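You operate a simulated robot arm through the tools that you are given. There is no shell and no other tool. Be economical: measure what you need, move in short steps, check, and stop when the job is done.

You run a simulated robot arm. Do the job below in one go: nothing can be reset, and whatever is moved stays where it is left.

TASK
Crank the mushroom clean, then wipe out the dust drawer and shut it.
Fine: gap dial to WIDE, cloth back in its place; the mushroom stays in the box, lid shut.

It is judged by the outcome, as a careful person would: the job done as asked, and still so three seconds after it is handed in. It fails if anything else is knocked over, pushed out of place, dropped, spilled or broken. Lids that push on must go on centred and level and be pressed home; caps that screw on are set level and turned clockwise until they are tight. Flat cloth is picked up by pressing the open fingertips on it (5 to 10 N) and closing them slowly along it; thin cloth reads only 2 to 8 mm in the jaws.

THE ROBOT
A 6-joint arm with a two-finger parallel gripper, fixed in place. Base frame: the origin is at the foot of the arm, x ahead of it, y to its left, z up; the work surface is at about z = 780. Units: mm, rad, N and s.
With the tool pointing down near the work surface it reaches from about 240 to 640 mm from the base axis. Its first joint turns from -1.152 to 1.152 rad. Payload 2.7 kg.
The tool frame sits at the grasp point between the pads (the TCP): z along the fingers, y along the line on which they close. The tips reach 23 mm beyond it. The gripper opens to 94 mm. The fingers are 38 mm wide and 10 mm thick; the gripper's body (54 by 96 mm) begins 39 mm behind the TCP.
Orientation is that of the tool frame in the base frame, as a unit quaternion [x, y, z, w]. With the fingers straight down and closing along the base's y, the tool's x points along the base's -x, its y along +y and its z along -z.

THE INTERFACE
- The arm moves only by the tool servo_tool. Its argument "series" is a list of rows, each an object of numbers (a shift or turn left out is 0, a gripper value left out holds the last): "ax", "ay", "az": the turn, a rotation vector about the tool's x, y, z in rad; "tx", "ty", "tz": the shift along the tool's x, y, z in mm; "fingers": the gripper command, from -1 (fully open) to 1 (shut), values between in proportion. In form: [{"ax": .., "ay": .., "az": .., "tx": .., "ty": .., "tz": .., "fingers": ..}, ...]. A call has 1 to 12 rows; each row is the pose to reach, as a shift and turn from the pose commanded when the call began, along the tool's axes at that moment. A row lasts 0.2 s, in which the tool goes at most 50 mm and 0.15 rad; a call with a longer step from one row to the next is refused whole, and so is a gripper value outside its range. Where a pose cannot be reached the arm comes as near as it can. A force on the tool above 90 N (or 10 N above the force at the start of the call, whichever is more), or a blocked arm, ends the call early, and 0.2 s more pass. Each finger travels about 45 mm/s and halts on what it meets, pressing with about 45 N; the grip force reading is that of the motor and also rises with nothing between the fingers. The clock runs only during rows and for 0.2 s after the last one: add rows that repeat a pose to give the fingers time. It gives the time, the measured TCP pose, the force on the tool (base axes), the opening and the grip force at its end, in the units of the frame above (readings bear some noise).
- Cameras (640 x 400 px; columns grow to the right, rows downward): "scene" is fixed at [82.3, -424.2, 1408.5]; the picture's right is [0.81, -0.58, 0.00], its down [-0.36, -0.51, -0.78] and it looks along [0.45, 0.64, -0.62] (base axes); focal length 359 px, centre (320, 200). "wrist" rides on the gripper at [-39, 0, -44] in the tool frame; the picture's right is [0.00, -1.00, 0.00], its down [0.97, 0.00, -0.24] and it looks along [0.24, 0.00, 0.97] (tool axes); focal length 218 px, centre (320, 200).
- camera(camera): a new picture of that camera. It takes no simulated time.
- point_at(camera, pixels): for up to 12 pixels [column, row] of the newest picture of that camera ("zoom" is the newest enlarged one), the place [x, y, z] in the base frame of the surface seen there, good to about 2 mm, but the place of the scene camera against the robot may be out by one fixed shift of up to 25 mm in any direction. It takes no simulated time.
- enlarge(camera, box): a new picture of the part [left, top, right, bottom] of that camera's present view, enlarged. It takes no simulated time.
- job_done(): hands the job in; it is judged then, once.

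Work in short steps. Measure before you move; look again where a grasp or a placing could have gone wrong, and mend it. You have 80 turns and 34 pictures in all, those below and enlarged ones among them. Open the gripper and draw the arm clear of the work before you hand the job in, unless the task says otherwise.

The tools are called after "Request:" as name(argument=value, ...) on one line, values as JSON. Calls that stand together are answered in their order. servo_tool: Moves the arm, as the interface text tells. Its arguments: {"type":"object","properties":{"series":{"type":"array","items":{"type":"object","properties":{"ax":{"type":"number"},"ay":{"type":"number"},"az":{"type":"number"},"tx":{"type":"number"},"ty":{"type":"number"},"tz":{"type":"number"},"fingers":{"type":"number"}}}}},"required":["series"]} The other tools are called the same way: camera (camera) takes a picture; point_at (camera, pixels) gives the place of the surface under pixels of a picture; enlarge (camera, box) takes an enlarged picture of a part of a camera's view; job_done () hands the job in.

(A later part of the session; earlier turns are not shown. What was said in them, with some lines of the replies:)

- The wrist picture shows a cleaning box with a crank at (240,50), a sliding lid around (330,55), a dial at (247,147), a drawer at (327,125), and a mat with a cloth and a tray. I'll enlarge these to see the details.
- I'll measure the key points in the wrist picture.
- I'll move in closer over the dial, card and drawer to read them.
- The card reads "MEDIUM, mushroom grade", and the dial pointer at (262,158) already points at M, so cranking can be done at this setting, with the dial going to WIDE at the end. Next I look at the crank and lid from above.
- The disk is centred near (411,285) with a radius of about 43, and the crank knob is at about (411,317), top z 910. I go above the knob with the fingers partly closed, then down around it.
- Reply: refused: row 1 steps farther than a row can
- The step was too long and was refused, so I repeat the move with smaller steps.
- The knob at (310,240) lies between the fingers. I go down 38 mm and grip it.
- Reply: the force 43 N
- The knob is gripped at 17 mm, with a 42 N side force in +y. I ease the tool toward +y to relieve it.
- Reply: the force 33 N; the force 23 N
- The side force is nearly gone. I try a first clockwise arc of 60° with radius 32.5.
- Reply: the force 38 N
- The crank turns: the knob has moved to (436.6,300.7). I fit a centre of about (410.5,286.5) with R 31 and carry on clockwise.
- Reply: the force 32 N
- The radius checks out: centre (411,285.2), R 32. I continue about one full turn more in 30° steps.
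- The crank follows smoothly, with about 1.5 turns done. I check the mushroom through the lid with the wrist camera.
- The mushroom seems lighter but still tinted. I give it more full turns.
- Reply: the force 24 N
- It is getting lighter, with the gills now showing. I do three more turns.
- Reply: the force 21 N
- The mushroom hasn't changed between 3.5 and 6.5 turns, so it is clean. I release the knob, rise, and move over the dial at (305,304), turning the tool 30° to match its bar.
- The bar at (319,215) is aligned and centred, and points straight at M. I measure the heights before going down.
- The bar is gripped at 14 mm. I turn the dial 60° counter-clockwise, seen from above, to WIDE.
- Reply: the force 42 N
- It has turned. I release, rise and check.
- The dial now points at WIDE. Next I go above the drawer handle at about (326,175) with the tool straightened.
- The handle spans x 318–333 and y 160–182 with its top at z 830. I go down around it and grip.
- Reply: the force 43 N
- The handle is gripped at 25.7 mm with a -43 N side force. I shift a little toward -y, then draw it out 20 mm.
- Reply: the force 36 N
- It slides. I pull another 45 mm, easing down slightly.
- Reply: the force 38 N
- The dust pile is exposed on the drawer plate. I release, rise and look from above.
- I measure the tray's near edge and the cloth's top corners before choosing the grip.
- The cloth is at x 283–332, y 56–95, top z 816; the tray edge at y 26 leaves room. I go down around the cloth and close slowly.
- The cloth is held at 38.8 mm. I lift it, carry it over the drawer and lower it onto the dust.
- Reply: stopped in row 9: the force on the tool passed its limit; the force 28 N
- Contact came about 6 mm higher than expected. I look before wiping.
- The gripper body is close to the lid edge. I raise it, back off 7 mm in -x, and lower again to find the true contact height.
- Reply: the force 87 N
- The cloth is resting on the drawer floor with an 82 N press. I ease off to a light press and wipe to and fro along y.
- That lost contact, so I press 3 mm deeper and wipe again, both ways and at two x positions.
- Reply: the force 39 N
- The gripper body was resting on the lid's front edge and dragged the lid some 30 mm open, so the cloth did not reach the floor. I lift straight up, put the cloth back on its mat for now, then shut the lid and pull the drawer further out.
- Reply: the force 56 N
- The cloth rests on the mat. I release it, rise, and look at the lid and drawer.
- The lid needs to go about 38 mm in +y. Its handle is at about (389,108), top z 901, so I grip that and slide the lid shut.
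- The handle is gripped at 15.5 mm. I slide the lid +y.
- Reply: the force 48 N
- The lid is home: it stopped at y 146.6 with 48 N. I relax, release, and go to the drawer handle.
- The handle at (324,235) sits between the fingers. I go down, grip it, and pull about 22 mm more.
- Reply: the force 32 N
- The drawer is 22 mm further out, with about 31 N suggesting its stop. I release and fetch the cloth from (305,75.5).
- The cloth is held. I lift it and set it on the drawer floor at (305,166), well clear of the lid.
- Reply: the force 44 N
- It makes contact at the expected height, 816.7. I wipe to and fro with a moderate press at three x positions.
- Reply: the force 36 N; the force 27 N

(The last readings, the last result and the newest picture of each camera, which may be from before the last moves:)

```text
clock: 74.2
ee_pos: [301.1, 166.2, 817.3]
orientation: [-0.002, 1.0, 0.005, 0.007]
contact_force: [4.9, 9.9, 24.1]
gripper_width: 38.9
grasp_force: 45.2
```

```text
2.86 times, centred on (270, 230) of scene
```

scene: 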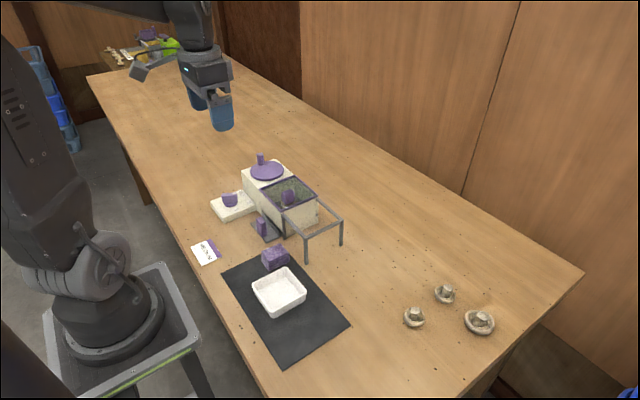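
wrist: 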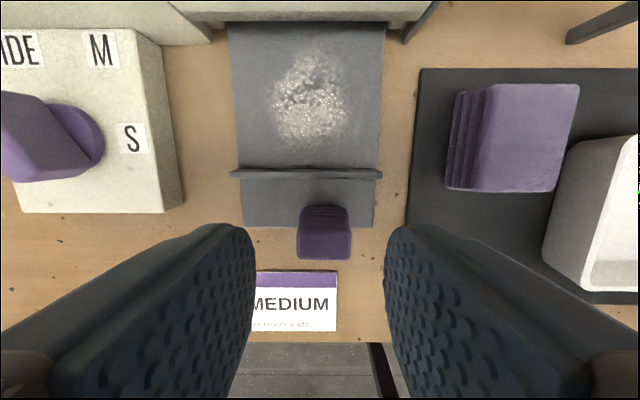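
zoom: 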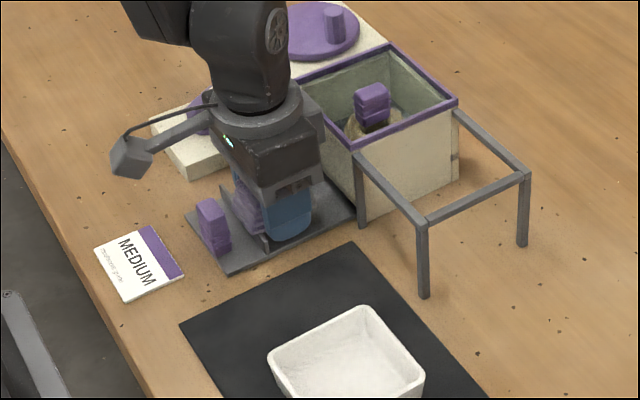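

The lid stayed shut. I lift the cloth back over the mat and check the drawer with the wrist camera before setting it down.

Request:
servo_tool(series=[{"tz": -30}, {"tz": -70}, {"tz": -90, "ty": -30}, {"tz": -90, "ty": -65}, {"tz": -90, "ty": -92, "tx": -3.5}, {"tz": -90, "ty": -92, "tx": -3.5}])

Request:
camera(camera="wrist")

```text
clock: 75.7
ee_pos: [302.2, 72.9, 906.0]
orientation: [-0.001, 1.0, 0.003, 0.004]
contact_force: [0.3, -0.3, 0.3]
gripper_width: 39.0
grasp_force: 44.9
```

```text
4 pictures are left
```

wrist: 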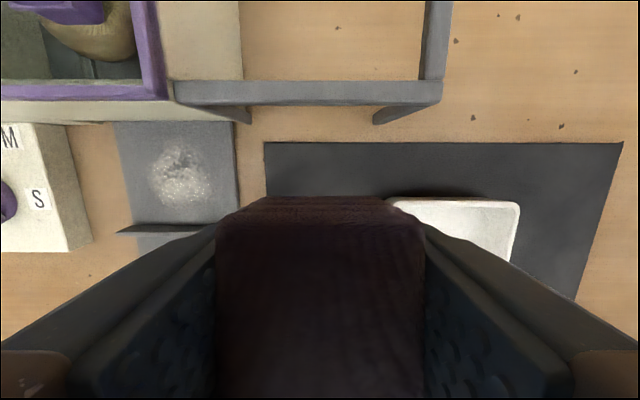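

The dust is still visible at (180,175). I measure where it and the drawer are.

Request:
point_at(camera="wrist", pixels=[[180, 150], [180, 175], [180, 203], [150, 178], [210, 178], [180, 222], [180, 230], [180, 125], [122, 170], [237, 170]])

Request:
enlarge(camera="wrist", box=[100, 100, 260, 250])

```text
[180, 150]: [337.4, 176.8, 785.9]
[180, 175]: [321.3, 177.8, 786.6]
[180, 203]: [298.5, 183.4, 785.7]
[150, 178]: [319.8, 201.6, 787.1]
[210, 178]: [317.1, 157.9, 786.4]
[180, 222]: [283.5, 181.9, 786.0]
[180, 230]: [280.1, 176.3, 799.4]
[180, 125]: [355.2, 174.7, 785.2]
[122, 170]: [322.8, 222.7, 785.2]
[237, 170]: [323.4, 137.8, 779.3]
```

```text
2.67 times, centred on (180, 175) of wrist
```

zoom: 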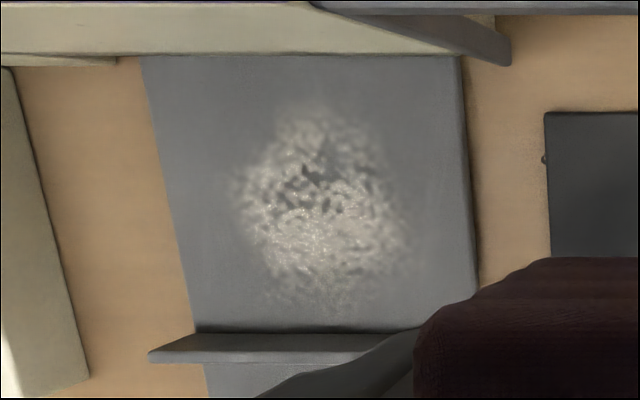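

The dust looks only partly reduced; it spans x 297–342, so its far edge was barely covered, and more strokes are needed. I go back, press at x≈310, and wipe more; dragging toward -x also draws the drawer out by its lip.

Request:
servo_tool(series=[{"ty": 30}, {"ty": 65, "tx": -3}, {"ty": 93, "tx": -6}, {"ty": 93, "tx": -6, "tz": 40}, {"ty": 93, "tx": -6, "tz": 75}, {"ty": 93, "tx": -6, "tz": 88}, {"ty": 93, "tx": -6, "tz": 90}, {"ty": 93, "tx": -6, "tz": 90}])

Request:
servo_tool(series=[{"tx": 5}, {"tx": 10}, {"tx": 15}, {"tx": 20}, {"tx": 20}])

```text
clock: 77.2
ee_pos: [311.6, 164.8, 823.8]
orientation: [0.005, 1.0, 0.007, 0.011]
contact_force: [-14.4, -6.9, 27.2]
gripper_width: 39.2
grasp_force: 45.1
stopped in row 7: the force on the tool passed its limit (the readings are from after the stop); the commanded pose is now the measured one
```

```text
clock: 78.3
ee_pos: [298.5, 166.7, 822.1]
orientation: [0.001, 1.0, 0.011, 0.017]
contact_force: [50.7, -18.4, -7.1]
gripper_width: 39.1
grasp_force: 44.8
```

Contact at z 823.8 with x≥311 is the wrist camera's side meeting the lid edge, so I must keep x≤307. The cloth now pushes the lip (51 N), so the drawer is fully out. I lower to the floor and wipe in y there.

Request:
servo_tool(series=[{"tx": -5}, {"tx": -5, "tz": 4}, {"tx": -5, "tz": 7}, {"tx": -5, "tz": 7, "ty": 8}, {"tx": -5, "tz": 7, "ty": 16}, {"tx": -5, "tz": 7, "ty": 24}, {"tx": -5, "tz": 7, "ty": 32}, {"tx": -5, "tz": 7, "ty": 24}, {"tx": -5, "tz": 7, "ty": 16}, {"tx": -5, "tz": 7, "ty": 8}, {"tx": -5, "tz": 7, "ty": 0}])

```text
clock: 80.8
ee_pos: [300.2, 166.6, 817.1]
orientation: [0.003, 1.0, 0.01, 0.012]
contact_force: [14.4, 12.6, 23.9]
gripper_width: 38.9
grasp_force: 44.9
```

The press is steady at 24 N. I give it more strokes, some at larger x (about 306).

Request:
servo_tool(series=[{"tx": -6}, {"tx": -7, "ty": 9}, {"tx": -7, "ty": 18}, {"tx": -7, "ty": 27}, {"tx": -7, "ty": 34}, {"tx": -7, "ty": 25}, {"tx": -7, "ty": 16}, {"tx": -7, "ty": 8}, {"tx": -7, "ty": -2}, {"tx": -7, "ty": 10}, {"tx": -7, "ty": 20}, {"tx": -7, "ty": 32}])

Request:
servo_tool(series=[{"ty": -9}, {"ty": -18}, {"ty": -27}, {"ty": -34}, {"ty": -17}, {"ty": -17, "tx": 5}, {"ty": -17, "tx": 10}, {"ty": -17, "tx": 4}, {"ty": -17, "tx": -1}, {"ty": -17, "tx": 5}, {"ty": -17, "tx": 10}])

```text
clock: 83.3
ee_pos: [305.0, 196.3, 816.5]
orientation: [0.003, 1.0, 0.006, 0.008]
contact_force: [1.8, -3.9, 5.8]
gripper_width: 38.9
grasp_force: 45.5
```

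```text
clock: 85.8
ee_pos: [298.7, 179.7, 815.3]
orientation: [0.002, 1.0, 0.01, 0.012]
contact_force: [30.5, -4.5, 13.6]
gripper_width: 38.9
grasp_force: 44.8
```

I add another set with slightly more press before spending a picture.

Request:
servo_tool(series=[{"tx": -6, "tz": 1}, {"tx": -7, "tz": 1, "ty": -8}, {"tx": -7, "tz": 1, "ty": -16}, {"tx": -7, "tz": 1, "ty": -8}, {"tx": -7, "tz": 1, "ty": 0}, {"tx": -7, "tz": 1, "ty": 8}, {"tx": -7, "tz": 1, "ty": 18}, {"tx": -7, "tz": 1, "ty": 8}, {"tx": -7, "tz": 1, "ty": 0}, {"tx": -7, "tz": 1, "ty": -8}, {"tx": -7, "tz": 1, "ty": -16}])

Request:
servo_tool(series=[{"ty": 8}, {"ty": 16}, {"ty": 26}, {"ty": 34}, {"ty": 34, "tx": 6}, {"ty": 26, "tx": 6}, {"ty": 16, "tx": 6}, {"ty": 8, "tx": 6}, {"ty": 0, "tx": 6}, {"ty": 16, "tx": 6}, {"ty": 34, "tx": 6}])

Request:
servo_tool(series=[{"tz": -30}, {"tz": -70}, {"tz": -90, "ty": -40}, {"tz": -90, "ty": -80}, {"tz": -90, "ty": -124, "tx": -4}, {"tz": -90, "ty": -124, "tx": -4}])

Request:
enlarge(camera="wrist", box=[20, 0, 340, 260])

```text
clock: 88.2
ee_pos: [303.7, 164.9, 815.2]
orientation: [0.002, 1.0, 0.007, 0.011]
contact_force: [6.3, 11.9, 29.0]
gripper_width: 39.0
grasp_force: 45.0
```

```text
clock: 90.5
ee_pos: [299.3, 199.1, 815.5]
orientation: [0.001, 1.0, 0.009, 0.012]
contact_force: [47.2, -22.1, 13.0]
gripper_width: 39.0
grasp_force: 45.1
```

```text
clock: 92.0
ee_pos: [294.3, 73.8, 901.9]
orientation: [0.003, 1.0, 0.007, 0.009]
contact_force: [-1.6, -0.1, -0.6]
gripper_width: 39.0
grasp_force: 45.1
```

```text
1.54 times, centred on (180, 130) of wrist
```

zoom: 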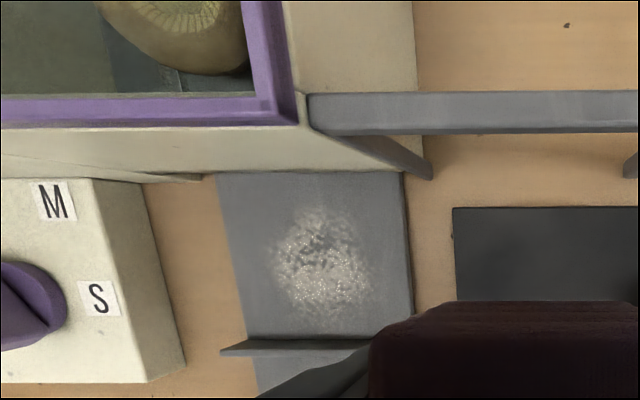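

The lid is still shut; the dust looks fainter but is not gone. I measure its present place.

Request:
point_at(camera="zoom", pixels=[[320, 268], [320, 205], [320, 315], [270, 265], [370, 265], [320, 335], [320, 345], [310, 180], [240, 265], [410, 265]])

```text
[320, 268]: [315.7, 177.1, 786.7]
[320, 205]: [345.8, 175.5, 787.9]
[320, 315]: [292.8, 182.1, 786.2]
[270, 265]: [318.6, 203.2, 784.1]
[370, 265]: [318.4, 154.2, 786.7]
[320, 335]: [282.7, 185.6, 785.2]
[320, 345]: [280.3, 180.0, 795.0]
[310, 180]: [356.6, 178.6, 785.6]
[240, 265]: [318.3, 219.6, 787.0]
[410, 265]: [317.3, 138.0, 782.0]
```

The dust centre is (317,178), which the cloth covers, and it is fading with strokes. I go back and do many more, quicker strokes.

Request:
servo_tool(series=[{"ty": 35}, {"ty": 70, "tx": -5}, {"ty": 95, "tx": -10}, {"ty": 95, "tx": -10, "tz": 40}, {"ty": 95, "tx": -10, "tz": 75}, {"ty": 95, "tx": -10, "tz": 85}, {"ty": 95, "tx": -10, "tz": 87}, {"ty": 95, "tx": -10, "tz": 87}])

```text
clock: 93.8
ee_pos: [309.4, 169.9, 817.8]
orientation: [0.002, 1.0, 0.007, 0.009]
contact_force: [-0.6, 0.6, -0.2]
gripper_width: 39.1
grasp_force: 44.8
```

There's no contact yet at 817.8. I press 3.5 mm more and stroke.

Request:
servo_tool(series=[{"tx": 3}, {"tx": 3, "tz": 3.5}, {"tx": 3, "tz": 3.5, "ty": 14}, {"tx": 3, "tz": 3.5, "ty": 28}, {"tx": 3, "tz": 3.5, "ty": 14}, {"tx": 3, "tz": 3.5, "ty": -4}])

```text
clock: 95.2
ee_pos: [309.0, 165.3, 812.6]
orientation: [0.002, 1.0, 0.007, 0.011]
contact_force: [2.1, 4.2, 10.7]
gripper_width: 39.0
grasp_force: 45.1
```

A light 11 N contact at x 309. I run several sets of strokes.

Request:
servo_tool(series=[{"ty": 16, "tz": 0.5}, {"ty": 32, "tz": 0.5}, {"ty": 16, "tz": 0.5}, {"ty": 0, "tz": 0.5}, {"ty": 16, "tz": 0.5}, {"ty": 32, "tz": 0.5}, {"ty": 16, "tz": 0.5}, {"ty": 0, "tz": 0.5}, {"ty": 16, "tz": 0.5}, {"ty": 32, "tz": 0.5}, {"ty": 16, "tz": 0.5}, {"ty": 0, "tz": 0.5}])

Request:
servo_tool(series=[{"ty": 16}, {"ty": 32}, {"ty": 16}, {"ty": 0}, {"ty": 16}, {"ty": 32}, {"ty": 16}, {"ty": 0}, {"ty": 16}, {"ty": 32}, {"ty": 16}, {"ty": 0}])

Request:
servo_tool(series=[{"ty": 16, "tx": 5}, {"ty": 32, "tx": 5}, {"ty": 16, "tx": 5}, {"ty": 0, "tx": 5}, {"ty": 16, "tx": 5}, {"ty": 32, "tx": 5}, {"ty": 16, "tx": 5}, {"ty": 0, "tx": 5}, {"ty": 16, "tx": 2}, {"ty": 32, "tx": 2}, {"ty": 16, "tx": 0}, {"ty": 0, "tx": 0}])

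```text
clock: 97.8
ee_pos: [307.9, 165.4, 812.3]
orientation: [0.002, 1.0, 0.009, 0.012]
contact_force: [6.5, 12.0, 24.6]
gripper_width: 38.9
grasp_force: 44.6
```

```text
clock: 100.3
ee_pos: [308.5, 165.0, 813.4]
orientation: [0.002, 1.0, 0.007, 0.01]
contact_force: [0.6, 0.5, -0.1]
gripper_width: 38.9
grasp_force: 44.9
```

```text
clock: 103.0
ee_pos: [306.2, 165.3, 813.6]
orientation: [0.002, 1.0, 0.006, 0.008]
contact_force: [0.4, 0.5, 0.2]
gripper_width: 39.2
grasp_force: 44.8
```

Contact was lost in the last sets, so I press 2.5 mm deeper and repeat.

Request:
servo_tool(series=[{"tz": 2.5}, {"ty": 16, "tz": 2.5}, {"ty": 32, "tz": 2.5}, {"ty": 16, "tz": 2.5}, {"ty": 0, "tz": 2.5}, {"ty": 16, "tz": 2.5}, {"ty": 32, "tz": 2.5}, {"ty": 16, "tz": 2.5}, {"ty": 0, "tz": 2.5}, {"ty": 16, "tz": 2.5}, {"ty": 32, "tz": 2.5}])

```text
clock: 105.3
ee_pos: [306.9, 196.0, 812.4]
orientation: [0.002, 1.0, 0.007, 0.01]
contact_force: [10.5, -18.5, 45.0]
gripper_width: 39.0
grasp_force: 44.5
```

Now there's a firm 45 N contact. I continue with more strokes.

Request:
servo_tool(series=[{"ty": -16}, {"ty": -32}, {"ty": -16}, {"ty": 0}, {"ty": -16}, {"ty": -32}, {"ty": -16}, {"ty": 0}, {"ty": -16}, {"ty": -32}, {"ty": -16}, {"ty": 0}])

Request:
servo_tool(series=[{"ty": -16}, {"ty": -32}, {"ty": -16}, {"ty": 0}, {"ty": -16}, {"ty": -32}, {"ty": -16}, {"ty": 0}, {"ty": -16}, {"ty": -32}, {"ty": -16}, {"ty": 0}])

Request:
servo_tool(series=[{"ty": -8, "tx": 5}, {"ty": -18, "tx": 10}, {"ty": -18, "tx": 2}, {"ty": -18, "tx": 10}, {"ty": -18, "tx": 2}, {"ty": -18, "tx": 10}, {"ty": -18, "tx": 2}, {"ty": -10, "tx": 10}, {"ty": -10, "tx": 2}, {"ty": -26, "tx": 10}, {"ty": -26, "tx": 2}])

```text
clock: 108.0
ee_pos: [308.2, 194.3, 811.8]
orientation: [0.003, 1.0, 0.006, 0.009]
contact_force: [8.8, -16.8, 36.2]
gripper_width: 39.1
grasp_force: 45.2
```

```text
clock: 110.5
ee_pos: [307.3, 197.9, 810.6]
orientation: [0.003, 1.0, 0.007, 0.008]
contact_force: [2.2, -5.0, 9.3]
gripper_width: 39.1
grasp_force: 44.8
```

```text
clock: 113.0
ee_pos: [304.1, 169.7, 811.2]
orientation: [0.003, 1.0, 0.006, 0.008]
contact_force: [-1.2, 3.6, 28.9]
gripper_width: 39.1
grasp_force: 45.2
```

The fingertips are getting close to the floor (z 788). I lift, move aside, and check the drawer.

Request:
servo_tool(series=[{"tz": -30}, {"tz": -70}, {"tz": -95, "ty": -35}, {"tz": -95, "ty": -70}, {"tz": -95, "ty": -95}, {"tz": -95, "ty": -95}])

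Request:
enlarge(camera="wrist", box=[20, 0, 340, 260])

```text
clock: 114.3
ee_pos: [303.1, 74.0, 904.5]
orientation: [0.002, 1.0, 0.006, 0.008]
contact_force: [-0.3, 0.4, -0.2]
gripper_width: 38.9
grasp_force: 45.2
```

```text
1.54 times, centred on (180, 130) of wrist
```

zoom: 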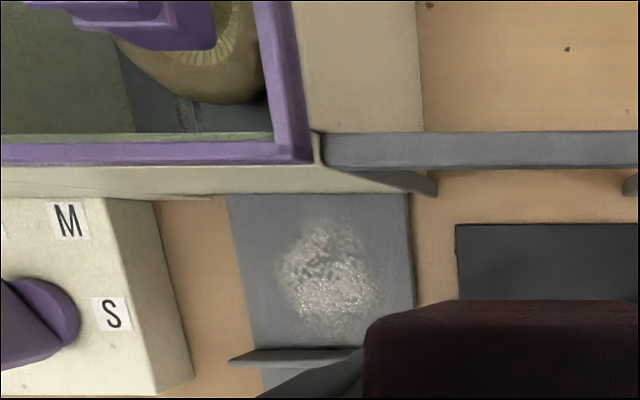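

The dust is still visible. I check whether the cloth sits pitched in the jaws by measuring its visible face, along with the dust and the lip.

Request:
point_at(camera="zoom", pixels=[[480, 315], [480, 335], [480, 355], [480, 375], [480, 395], [400, 320], [560, 320], [620, 340], [480, 304], [320, 280], [330, 350], [320, 210]])

```text
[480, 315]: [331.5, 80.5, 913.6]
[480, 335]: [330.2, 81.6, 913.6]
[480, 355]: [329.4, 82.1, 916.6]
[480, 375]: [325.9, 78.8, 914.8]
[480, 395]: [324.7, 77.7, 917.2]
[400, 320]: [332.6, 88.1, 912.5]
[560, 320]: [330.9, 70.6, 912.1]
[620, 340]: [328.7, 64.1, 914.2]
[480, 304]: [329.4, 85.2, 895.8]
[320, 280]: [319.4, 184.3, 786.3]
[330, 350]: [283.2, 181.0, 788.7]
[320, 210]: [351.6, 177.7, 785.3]
```

The cloth has slid up in the jaws by about 12 mm, so its bottom is now above the fingertips and my later strokes did not wipe. I set it on its mat spot and re-grip it higher, so more cloth stands below the tips.

Request:
servo_tool(series=[{"tz": 40}, {"tz": 75}, {"tz": 90}, {"tz": 96}, {"tz": 96}, {"tz": 96, "fingers": -0.17}, {"tz": 96, "fingers": -0.17}, {"tz": 96, "fingers": -0.17}, {"tz": 88}, {"tz": 82}, {"tz": 82}])

Request:
servo_tool(series=[{"fingers": 0.1}, {"fingers": 0.3}, {"fingers": 0.6}, {"fingers": 1}, {"fingers": 1}])

```text
clock: 116.8
ee_pos: [302.3, 76.8, 821.4]
orientation: [0.002, 1.0, 0.007, 0.008]
contact_force: [-0.6, 0.2, -0.3]
gripper_width: 55.2
grasp_force: 0.1
```

```text
clock: 118.0
ee_pos: [303.4, 76.6, 821.9]
orientation: [0.001, 1.0, 0.007, 0.008]
contact_force: [0.1, -0.6, 1.8]
gripper_width: 38.6
grasp_force: 45.0
```

The cloth is on its spot and the high grip works, but the drawer has been pushed in 15 mm, which leaves too little room. I release the cloth, pull the drawer out to its stop again by the handle at about (252,170), then come back.

Request:
servo_tool(series=[{"fingers": -0.17}, {"fingers": -0.17}, {"fingers": -0.17}, {"tz": -40}, {"tz": -75}, {"tx": 25, "ty": 35, "tz": -75, "fingers": 0.1}, {"tx": 45, "ty": 70, "tz": -75, "fingers": 0.1}, {"tx": 51, "ty": 93.5, "tz": -70}, {"tx": 51, "ty": 93.5, "tz": -35}, {"tx": 51, "ty": 93.5, "tz": -6}, {"tx": 51, "ty": 93.5, "tz": -6}])

Request:
servo_tool(series=[{"fingers": 0.3}, {"fingers": 0.7}, {"fingers": 1}, {"fingers": 1}, {"tx": 5}, {"tx": 10}, {"tx": 15}, {"tx": 18}, {"tx": 18}])

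```text
clock: 120.3
ee_pos: [254.3, 171.0, 829.0]
orientation: [0.002, 1.0, 0.007, 0.009]
contact_force: [-0.3, 1.3, -0.5]
gripper_width: 42.5
grasp_force: 0.0
```

```text
clock: 122.3
ee_pos: [236.2, 169.4, 829.7]
orientation: [0.004, 1.0, 0.008, 0.01]
contact_force: [35.4, -22.7, -1.4]
gripper_width: 25.6
grasp_force: 45.0
```

The 35 N suggests the pads slip at the drawer's stop, so the drawer is fully out. I fetch the cloth again, gripping it 10 mm nearer its -x end so that it reaches further into the drawer.

Request:
servo_tool(series=[{"fingers": 0.1}, {"fingers": 0.1}, {"fingers": 0.1}, {"tz": -40}, {"tz": -75}, {"tx": -25, "ty": -35, "tz": -75, "fingers": -0.17}, {"tx": -45, "ty": -70, "tz": -75}, {"tx": -60, "ty": -93, "tz": -65}, {"tx": -60, "ty": -93, "tz": -30}, {"tx": -60, "ty": -93, "tz": 0}, {"tx": -60, "ty": -93, "tz": 8}, {"tx": -60, "ty": -93, "tz": 8}])

Request:
servo_tool(series=[{"fingers": 0.1}, {"fingers": 0.3}, {"fingers": 0.6}, {"fingers": 1}, {"fingers": 1}])

```text
clock: 125.0
ee_pos: [294.1, 77.6, 817.7]
orientation: [0.003, 1.0, 0.007, 0.01]
contact_force: [0.6, 0.0, -1.0]
gripper_width: 55.0
grasp_force: 0.1
```

```text
clock: 126.2
ee_pos: [293.7, 76.7, 818.2]
orientation: [0.002, 1.0, 0.008, 0.009]
contact_force: [0.7, -0.3, -0.3]
gripper_width: 38.9
grasp_force: 45.0
```

The cloth is gripped, with its bottom 35 mm below the TCP. I carry it to (301,165) and touch the floor lightly.

Request:
servo_tool(series=[{"tz": -30}, {"tz": -55}, {"tx": -3, "ty": 40, "tz": -55}, {"tx": -8, "ty": 80, "tz": -55}, {"tx": -8, "ty": 89, "tz": -55}, {"tx": -8, "ty": 89, "tz": -30}, {"tx": -8, "ty": 89, "tz": -12}, {"tx": -8, "ty": 89, "tz": -5}, {"tx": -8, "ty": 89, "tz": -3}, {"tx": -8, "ty": 89, "tz": -3}])

```text
clock: 128.3
ee_pos: [304.2, 167.0, 824.1]
orientation: [0.003, 1.0, 0.009, 0.012]
contact_force: [9.5, -6.8, 44.7]
gripper_width: 39.1
grasp_force: 44.9
```

There's contact at 824 with 45 N. I ease up 2 mm and wipe lightly in y.

Request:
servo_tool(series=[{"tz": -2}, {"tz": -2, "ty": 12}, {"tz": -2, "ty": 24}, {"tz": -2, "ty": 34}, {"tz": -2, "ty": 22}, {"tz": -2, "ty": 10}, {"tz": -2, "ty": -2}])

```text
clock: 129.9
ee_pos: [302.9, 163.4, 825.7]
orientation: [0.002, 1.0, 0.007, 0.009]
contact_force: [-0.1, -0.2, 0.5]
gripper_width: 39.1
grasp_force: 44.9
```

Request:
servo_tool(series=[{"tz": 2}, {"tz": 2, "ty": 12}, {"tz": 2, "ty": 24}, {"tz": 2, "ty": 36}, {"tz": 2, "ty": 24}, {"tz": 2, "ty": 12}, {"tz": 2, "ty": 0}])

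```text
clock: 131.6
ee_pos: [306.3, 164.6, 826.5]
orientation: [0.003, 1.0, 0.007, 0.011]
contact_force: [2.7, 6.9, 16.0]
gripper_width: 38.9
grasp_force: 45.1
```

A 16 N press with visible drag (6.9 N) means real wiping contact. I keep stroking at this height.

Request:
servo_tool(series=[{"ty": 12}, {"ty": 24}, {"ty": 36}, {"ty": 24}, {"ty": 12}, {"ty": 0}, {"ty": 12}, {"ty": 24}, {"ty": 36}, {"ty": 24}, {"ty": 12}, {"ty": 0}])

Request:
servo_tool(series=[{"ty": 12, "tz": 0.5}, {"ty": 24, "tz": 0.5}, {"ty": 36, "tz": 0.5}, {"ty": 24, "tz": 0.5}, {"ty": 12, "tz": 0.5}, {"ty": 0, "tz": 0.5}, {"ty": 12, "tz": 0.5}, {"ty": 24, "tz": 0.5}, {"ty": 36, "tz": 0.5}, {"ty": 24, "tz": 0.5}, {"ty": 12, "tz": 0.5}, {"ty": 0, "tz": 0.5}])

```text
clock: 134.2
ee_pos: [303.3, 163.9, 824.5]
orientation: [0.002, 1.0, 0.007, 0.008]
contact_force: [0.6, 0.5, 1.5]
gripper_width: 38.6
grasp_force: 45.5
```

```text
clock: 136.8
ee_pos: [303.7, 164.5, 825.0]
orientation: [0.003, 1.0, 0.008, 0.011]
contact_force: [5.0, 11.0, 25.8]
gripper_width: 39.0
grasp_force: 44.9
```

Contact is at 26 N. I do more strokes at x≈297 and x≈304 so both ends are covered.

Request:
servo_tool(series=[{"tx": 5}, {"tx": 7, "ty": 12}, {"tx": 7, "ty": 24}, {"tx": 7, "ty": 36}, {"tx": 7, "ty": 24}, {"tx": 7, "ty": 12}, {"tx": 7, "ty": 0}, {"tx": 7, "ty": 12}, {"tx": 7, "ty": 24}, {"tx": 7, "ty": 36}, {"tx": 7, "ty": 18}, {"tx": 7, "ty": 0}])

Request:
servo_tool(series=[{"tx": -7, "tz": 0.5}, {"tx": -8, "ty": 12, "tz": 0.5}, {"tx": -8, "ty": 24, "tz": 0.5}, {"tx": -8, "ty": 36, "tz": 0.5}, {"tx": -8, "ty": 24, "tz": 0.5}, {"tx": -8, "ty": 12, "tz": 0.5}, {"tx": -8, "ty": 0, "tz": 0.5}, {"tx": -8, "ty": 12, "tz": 0.5}, {"tx": -8, "ty": 24, "tz": 0.5}, {"tx": -8, "ty": 36, "tz": 0.5}, {"tx": -8, "ty": 18, "tz": 0.5}, {"tx": -8, "ty": 0, "tz": 0.5}])

```text
clock: 139.3
ee_pos: [297.6, 166.3, 826.6]
orientation: [0.002, 1.0, 0.011, 0.015]
contact_force: [1.7, 24.3, 35.1]
gripper_width: 38.8
grasp_force: 45.7
```

```text
clock: 141.9
ee_pos: [303.5, 164.9, 823.9]
orientation: [0.002, 1.0, 0.008, 0.011]
contact_force: [3.2, 9.1, 20.1]
gripper_width: 38.9
grasp_force: 44.7
```

I run a few more sets before using the last picture.

Request:
servo_tool(series=[{"ty": 12}, {"ty": 24}, {"ty": 36}, {"ty": 24}, {"ty": 12}, {"ty": 0}, {"ty": 12}, {"ty": 24}, {"ty": 36}, {"ty": 24}, {"ty": 12}, {"ty": 0}])

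Request:
servo_tool(series=[{"tx": 3, "ty": 12, "tz": 0.5}, {"tx": 3, "ty": 24, "tz": 0.5}, {"tx": 3, "ty": 36, "tz": 0.5}, {"tx": 3, "ty": 24, "tz": 0.5}, {"tx": 3, "ty": 12, "tz": 0.5}, {"tx": 3, "ty": 0, "tz": 0.5}, {"tx": 3, "ty": 12, "tz": 0.5}, {"tx": 3, "ty": 24, "tz": 0.5}, {"tx": 3, "ty": 36, "tz": 0.5}, {"tx": 3, "ty": 24, "tz": 0.5}, {"tx": 3, "ty": 12, "tz": 0.5}, {"tx": 3, "ty": 0, "tz": 0.5}])

Request:
servo_tool(series=[{"tz": -30}, {"tz": -70}, {"tz": -85, "ty": -35}, {"tz": -85, "ty": -65}, {"tz": -85, "ty": -88, "tx": 7}, {"tz": -85, "ty": -88, "tx": 7}])

Request:
enlarge(camera="wrist", box=[0, 0, 440, 275])

```text
clock: 144.6
ee_pos: [305.7, 162.8, 821.2]
orientation: [0.004, 1.0, 0.006, 0.009]
contact_force: [3.7, 1.8, -0.9]
gripper_width: 38.8
grasp_force: 44.9
```

```text
clock: 147.2
ee_pos: [303.2, 164.4, 824.0]
orientation: [0.004, 1.0, 0.007, 0.009]
contact_force: [2.1, 6.5, 15.5]
gripper_width: 38.8
grasp_force: 44.7
```

```text
clock: 148.6
ee_pos: [293.7, 74.2, 906.8]
orientation: [0.002, 1.0, 0.007, 0.008]
contact_force: [-0.1, 0.0, 0.0]
gripper_width: 38.6
grasp_force: 44.8
```

```text
1.45 times, centred on (220, 138) of wrist
```

zoom: 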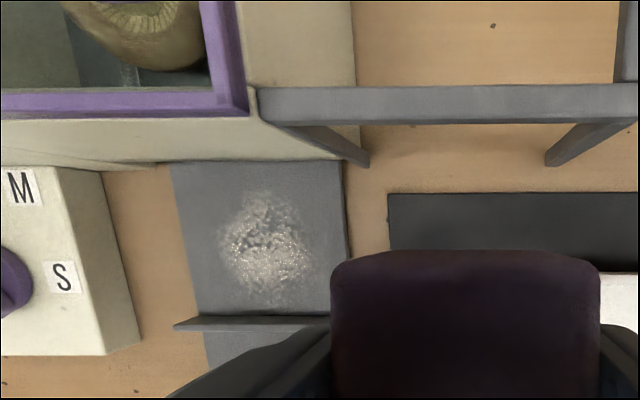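

The dust is still there. I measure the cloth's position in the jaws and the dust again, to find what the cloth misses.

Request:
point_at(camera="zoom", pixels=[[450, 252], [450, 265], [450, 290], [450, 330], [450, 370], [450, 395], [345, 300], [585, 300], [260, 200], [262, 300], [262, 316], [262, 250]])

```text
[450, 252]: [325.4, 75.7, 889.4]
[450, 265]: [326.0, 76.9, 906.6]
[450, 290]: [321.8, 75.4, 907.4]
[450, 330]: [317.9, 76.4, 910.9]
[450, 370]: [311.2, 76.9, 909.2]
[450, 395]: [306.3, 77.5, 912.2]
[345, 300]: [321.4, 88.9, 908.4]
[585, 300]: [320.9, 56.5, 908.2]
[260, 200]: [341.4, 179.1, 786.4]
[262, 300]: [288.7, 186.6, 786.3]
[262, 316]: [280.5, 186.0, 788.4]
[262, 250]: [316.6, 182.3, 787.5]
```

The cloth's top slopes down toward +x (912 to 907): its rear edge has been riding on the drawer lip, so it was pitched and only an edge touched the floor. I set it down flat on its mat spot and re-grip it nearer its -x end.

Request:
servo_tool(series=[{"tx": -5, "ty": 2}, {"tx": -5, "ty": 2, "tz": 40}, {"tx": -5, "ty": 2, "tz": 70}, {"tx": -5, "ty": 2, "tz": 84}, {"tx": -5, "ty": 2, "tz": 90}, {"tx": -5, "ty": 2, "tz": 92}, {"tx": -5, "ty": 2, "tz": 92, "fingers": -0.17}, {"tx": -5, "ty": 2, "tz": 92, "fingers": -0.17}, {"tx": -5, "ty": 2, "tz": 92, "fingers": -0.17}, {"tx": 0, "ty": 2, "tz": 88}, {"tx": 3, "ty": 2, "tz": 86}, {"tx": 3, "ty": 2, "tz": 86}])

Request:
servo_tool(series=[{"fingers": 0.1}, {"fingers": 0.3}, {"fingers": 0.6}, {"fingers": 1}, {"fingers": 1}])

```text
clock: 151.2
ee_pos: [290.7, 77.0, 821.0]
orientation: [0.002, 1.0, 0.008, 0.009]
contact_force: [-0.4, -0.1, 0.6]
gripper_width: 55.0
grasp_force: 0.0
```

```text
clock: 152.3
ee_pos: [290.7, 76.8, 821.3]
orientation: [0.003, 1.0, 0.006, 0.009]
contact_force: [-0.5, -1.1, 1.4]
gripper_width: 39.1
grasp_force: 45.5
```

Gripped. I carry it to (302,164), landing gently; the cloth should span x 293–342, clear of the lip.

Request:
servo_tool(series=[{"tz": -30}, {"tz": -55}, {"tx": -5, "ty": 40, "tz": -55}, {"tx": -11, "ty": 78, "tz": -55}, {"tx": -11, "ty": 88, "tz": -55}, {"tx": -11, "ty": 88, "tz": -30}, {"tx": -11, "ty": 88, "tz": -12}, {"tx": -11, "ty": 88, "tz": -6}, {"tx": -11, "ty": 88, "tz": -4}, {"tx": -11, "ty": 88, "tz": -4}])

```text
clock: 154.6
ee_pos: [301.9, 165.3, 827.2]
orientation: [0.003, 1.0, 0.007, 0.009]
contact_force: [0.3, 1.2, -0.1]
gripper_width: 38.8
grasp_force: 44.9
```

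Request:
servo_tool(series=[{"tz": 1}, {"tz": 2}, {"tz": 3}, {"tz": 3}])

```text
clock: 155.6
ee_pos: [301.4, 165.0, 823.1]
orientation: [0.003, 1.0, 0.007, 0.009]
contact_force: [-0.2, 1.2, -0.2]
gripper_width: 38.9
grasp_force: 45.1
```

No contact yet at 823.1, which is as expected. I go down a little further.

Request:
servo_tool(series=[{"tz": 1}, {"tz": 2}, {"tz": 2}])

```text
clock: 156.3
ee_pos: [302.9, 165.4, 820.5]
orientation: [0.003, 1.0, 0.008, 0.01]
contact_force: [-0.4, 2.1, 24.8]
gripper_width: 38.7
grasp_force: 45.2
5 turns are left
```

Flat contact at 820.5 with 25 N. Few turns remain, so I do several stroke sets in one go.

Request:
servo_tool(series=[{"ty": 12}, {"ty": 24}, {"ty": 35}, {"ty": 24}, {"ty": 12}, {"ty": -2}, {"ty": 12}, {"ty": 24}, {"ty": 35}, {"ty": 24}, {"ty": 12}, {"ty": 0}])

Request:
servo_tool(series=[{"tx": 4, "tz": 0.5}, {"tx": 4, "ty": 12, "tz": 0.5}, {"tx": 4, "ty": 24, "tz": 0.5}, {"tx": 4, "ty": 35, "tz": 0.5}, {"tx": 4, "ty": 24, "tz": 0.5}, {"tx": 4, "ty": 12, "tz": 0.5}, {"tx": 4, "ty": -2, "tz": 0.5}, {"tx": 4, "ty": 12, "tz": 0.5}, {"tx": 4, "ty": 24, "tz": 0.5}, {"tx": 4, "ty": 35, "tz": 0.5}, {"tx": 4, "ty": 18, "tz": 0.5}, {"tx": 4, "ty": 0, "tz": 0.5}])

Request:
servo_tool(series=[{"tx": -5, "tz": 0.5}, {"tx": -5, "ty": 12, "tz": 0.5}, {"tx": -5, "ty": 24, "tz": 0.5}, {"tx": -5, "ty": 35, "tz": 0.5}, {"tx": -5, "ty": 24, "tz": 0.5}, {"tx": -5, "ty": 12, "tz": 0.5}, {"tx": -5, "ty": -2, "tz": 0.5}, {"tx": -5, "ty": 12, "tz": 0.5}, {"tx": -5, "ty": 24, "tz": 0.5}, {"tx": -5, "ty": 35, "tz": 0.5}, {"tx": -5, "ty": 18, "tz": 0.5}, {"tx": -5, "ty": 0, "tz": 0.5}])

Request:
servo_tool(series=[{"ty": 12, "tz": 0.5}, {"ty": 24, "tz": 0.5}, {"ty": 35, "tz": 0.5}, {"ty": 24, "tz": 0.5}, {"ty": 12, "tz": 0.5}, {"ty": 0, "tz": 0.5}, {"ty": 12, "tz": 0.5}, {"ty": 24, "tz": 0.5}, {"ty": 35, "tz": 0.5}, {"ty": 24, "tz": 0.5}, {"ty": 12, "tz": 0.5}, {"ty": 0, "tz": 0.5}])

Request:
servo_tool(series=[{"tx": 4, "tz": 0.5}, {"tx": 4, "ty": 12, "tz": 0.5}, {"tx": 4, "ty": 24, "tz": 0.5}, {"tx": 4, "ty": 35, "tz": 0.5}, {"tx": 4, "ty": 24, "tz": 0.5}, {"tx": 4, "ty": 12, "tz": 0.5}, {"tx": 4, "ty": -2, "tz": 0.5}, {"tx": 4, "ty": 12, "tz": 0.5}, {"tx": 4, "ty": 24, "tz": 0.5}, {"tx": 4, "ty": 35, "tz": 0.5}, {"tx": 4, "ty": 18, "tz": 0.5}, {"tx": 0, "ty": 0, "tz": 0.5}])

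Request:
servo_tool(series=[{"ty": 12, "tz": 0.5}, {"ty": 24, "tz": 0.5}, {"ty": 35, "tz": 0.5}, {"ty": 24, "tz": 0.5}, {"ty": 12, "tz": 0.5}, {"ty": 0, "tz": 0.5}, {"ty": 12, "tz": 0.5}, {"ty": 24, "tz": 0.5}, {"ty": 35, "tz": 0.5}, {"ty": 24, "tz": 0.5}, {"ty": 12, "tz": 0.5}, {"ty": 0, "tz": 0.5}])

```text
clock: 158.9
ee_pos: [301.2, 165.2, 821.9]
orientation: [0.001, 1.0, 0.008, 0.01]
contact_force: [-0.2, 7.4, 16.6]
gripper_width: 39.0
grasp_force: 45.0
```

```text
clock: 161.6
ee_pos: [300.1, 167.8, 823.0]
orientation: [0.002, 1.0, 0.008, 0.011]
contact_force: [16.3, 7.1, 2.5]
gripper_width: 39.0
grasp_force: 45.0
```

```text
clock: 164.2
ee_pos: [303.7, 168.1, 822.2]
orientation: [0.002, 1.0, 0.008, 0.011]
contact_force: [0.7, 10.6, 22.0]
gripper_width: 38.8
grasp_force: 45.4
```

```text
clock: 166.8
ee_pos: [303.1, 166.6, 821.3]
orientation: [0.002, 1.0, 0.009, 0.011]
contact_force: [0.3, 12.7, 30.6]
gripper_width: 38.8
grasp_force: 45.3
```

```text
clock: 169.3
ee_pos: [304.3, 165.0, 819.5]
orientation: [0.002, 1.0, 0.007, 0.01]
contact_force: [-1.2, 9.0, 18.8]
gripper_width: 38.7
grasp_force: 45.1
```

```text
clock: 171.9
ee_pos: [303.1, 166.0, 819.7]
orientation: [0.002, 1.0, 0.008, 0.01]
contact_force: [0.0, 7.1, 15.3]
gripper_width: 39.1
grasp_force: 45.0
4 turns are left
```

Steady drag and 15–30 N throughout, so the wiping is real. I do three more sets, then put the cloth back on its mat spot, release, and rise.

Request:
servo_tool(series=[{"ty": 12}, {"ty": 24}, {"ty": 35}, {"ty": 24}, {"ty": 12}, {"ty": -2}, {"ty": 12}, {"ty": 24}, {"ty": 35}, {"ty": 24}, {"ty": 12}, {"ty": 0}])

Request:
servo_tool(series=[{"tx": 4, "tz": 0.5}, {"tx": 4, "ty": 12, "tz": 0.5}, {"tx": 4, "ty": 24, "tz": 0.5}, {"tx": 4, "ty": 35, "tz": 0.5}, {"tx": 4, "ty": 24, "tz": 0.5}, {"tx": 4, "ty": 12, "tz": 0.5}, {"tx": 4, "ty": -2, "tz": 0.5}, {"tx": 4, "ty": 12, "tz": 0.5}, {"tx": 4, "ty": 24, "tz": 0.5}, {"tx": 4, "ty": 35, "tz": 0.5}, {"tx": 4, "ty": 18, "tz": 0.5}, {"tx": 4, "ty": 0, "tz": 0.5}])

Request:
servo_tool(series=[{"tx": -4, "tz": 0.5}, {"tx": -4, "ty": 12, "tz": 0.5}, {"tx": -4, "ty": 24, "tz": 0.5}, {"tx": -4, "ty": 35, "tz": 0.5}, {"tx": -4, "ty": 24, "tz": 0.5}, {"tx": -4, "ty": 12, "tz": 0.5}, {"tx": -4, "ty": -2, "tz": 0.5}, {"tx": -4, "ty": 12, "tz": 0.5}, {"tx": -4, "ty": 24, "tz": 0.5}, {"tx": -4, "ty": 35, "tz": 0.5}, {"tx": -4, "ty": 18, "tz": 0.5}, {"tx": -4, "ty": 0, "tz": 0.5}])

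Request:
servo_tool(series=[{"tz": -30}, {"tz": -55}, {"tx": 4, "ty": -30, "tz": -55}, {"tx": 8, "ty": -60, "tz": -55}, {"tx": 12.5, "ty": -89.5, "tz": -55}, {"tx": 12.5, "ty": -89.5, "tz": -30}, {"tx": 12.5, "ty": -89.5, "tz": -10}, {"tx": 12.5, "ty": -89.5, "tz": -3}, {"tx": 12.5, "ty": -89.5, "tz": 0.5}, {"tx": 12.5, "ty": -89.5, "tz": 0.5}])

Request:
servo_tool(series=[{"fingers": 0.1}, {"fingers": -0.17}, {"fingers": -0.17}, {"fingers": -0.17}, {"tz": -35}, {"tz": -75}, {"tz": -100}, {"tz": -100}])

```text
clock: 174.6
ee_pos: [304.1, 165.8, 818.2]
orientation: [0.003, 1.0, 0.008, 0.009]
contact_force: [0.8, 8.0, 18.4]
gripper_width: 39.2
grasp_force: 44.3
```

```text
clock: 177.2
ee_pos: [299.5, 165.7, 818.6]
orientation: [0.002, 1.0, 0.008, 0.009]
contact_force: [6.3, 1.8, -0.1]
gripper_width: 39.1
grasp_force: 45.6
```

```text
clock: 179.8
ee_pos: [304.1, 165.5, 817.6]
orientation: [0.0, 1.0, 0.007, 0.011]
contact_force: [1.0, 6.4, 13.9]
gripper_width: 39.1
grasp_force: 45.1
```

```text
clock: 181.9
ee_pos: [290.6, 75.8, 815.7]
orientation: [0.003, 1.0, 0.007, 0.01]
contact_force: [-3.6, -0.4, 15.8]
gripper_width: 38.9
grasp_force: 45.3
```

```text
clock: 183.8
ee_pos: [288.2, 75.2, 914.0]
orientation: [0.002, 1.0, 0.007, 0.007]
contact_force: [0.4, -0.5, 0.1]
gripper_width: 55.1
grasp_force: 0.0
3 turns are left
```

The cloth is back on the mat. Now I go in front of the drawer handle with closed fingers and push the drawer in until it meets its stop.

Request:
servo_tool(series=[{"tx": 36, "ty": 24, "fingers": 1}, {"tx": 73, "ty": 48, "fingers": 1}, {"tx": 73, "ty": 78}, {"tx": 73, "ty": 96}, {"tx": 73, "ty": 96, "tz": 40}, {"tx": 73, "ty": 96, "tz": 75}, {"tx": 73, "ty": 96, "tz": 92}, {"tx": 73, "ty": 96, "tz": 92}])

Request:
servo_tool(series=[{"tx": -8}, {"tx": -16}, {"tx": -24}, {"tx": -32}, {"tx": -40}, {"tx": -48}, {"tx": -56}, {"tx": -63}, {"tx": -70}, {"tx": -76}, {"tx": -80}, {"tx": -80}])

Request:
servo_tool(series=[{"tx": -2}, {"tx": -4}, {"tx": -6}, {"tx": -7}, {"tx": -7}])

```text
clock: 185.6
ee_pos: [216.2, 170.9, 822.3]
orientation: [0.003, 1.0, 0.008, 0.009]
contact_force: [0.4, 0.7, 0.0]
gripper_width: 0.0
grasp_force: 42.9
```

```text
clock: 188.2
ee_pos: [297.6, 171.3, 824.5]
orientation: [0.003, 1.0, 0.007, 0.008]
contact_force: [-12.6, 2.9, 3.5]
gripper_width: 0.0
grasp_force: 42.3
```

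```text
clock: 189.3
ee_pos: [297.8, 170.9, 824.9]
orientation: [0.001, 1.0, 0.002, 0.003]
contact_force: [-60.5, 19.0, 29.2]
gripper_width: 0.0
grasp_force: 42.3
2 turns are left
```

The drawer stopped at 297.8 with 60 N, so it is shut at its starting place. I back off, rise clear, and open the gripper.

Request:
servo_tool(series=[{"tx": 8}, {"tx": 20}, {"tx": 30}, {"tx": 30, "tz": -40}, {"tx": 30, "tz": -85}, {"tx": 30, "tz": -130}, {"tx": 30, "tz": -175, "fingers": -1}, {"tx": 30, "tz": -220, "fingers": -1}, {"tx": 30, "tz": -250, "fingers": -1}, {"tx": 30, "tz": -250, "fingers": -1}])

```text
clock: 191.6
ee_pos: [267.0, 167.5, 1075.9]
orientation: [0.002, 1.0, 0.007, 0.009]
contact_force: [-0.3, -0.5, -1.4]
gripper_width: 86.8
grasp_force: 0.1
1 turns are left
```

The gripper is open and clear of the work, so I hand the job in.

Request:
job_done()

```text
The job is handed in.
```

I handed the job in with everything done except one unconfirmed point: I can't say for sure the dust drawer is clean. My last picture still showed dust. After it I re-gripped the cloth flat and wiped for nine more sets of strokes, with steady contact in most of them, but had no pictures left to check.

- **Mushroom:** I cranked it about 6.5 turns at M, matching the MEDIUM card. It stopped changing after about 3.5 turns, and it is still in the box.
- **Lid:** while wiping, the gripper dragged it part-way open. I slid it shut again, and it still looked shut in the last picture.
- **Dial:** it is set to WIDE, confirmed by picture.
- **Cloth:** it is back on its mat, within a few millimetres of where it started by the arm's readings, with no picture after.
- **Drawer:** I pushed it in until it stopped, about where it started.
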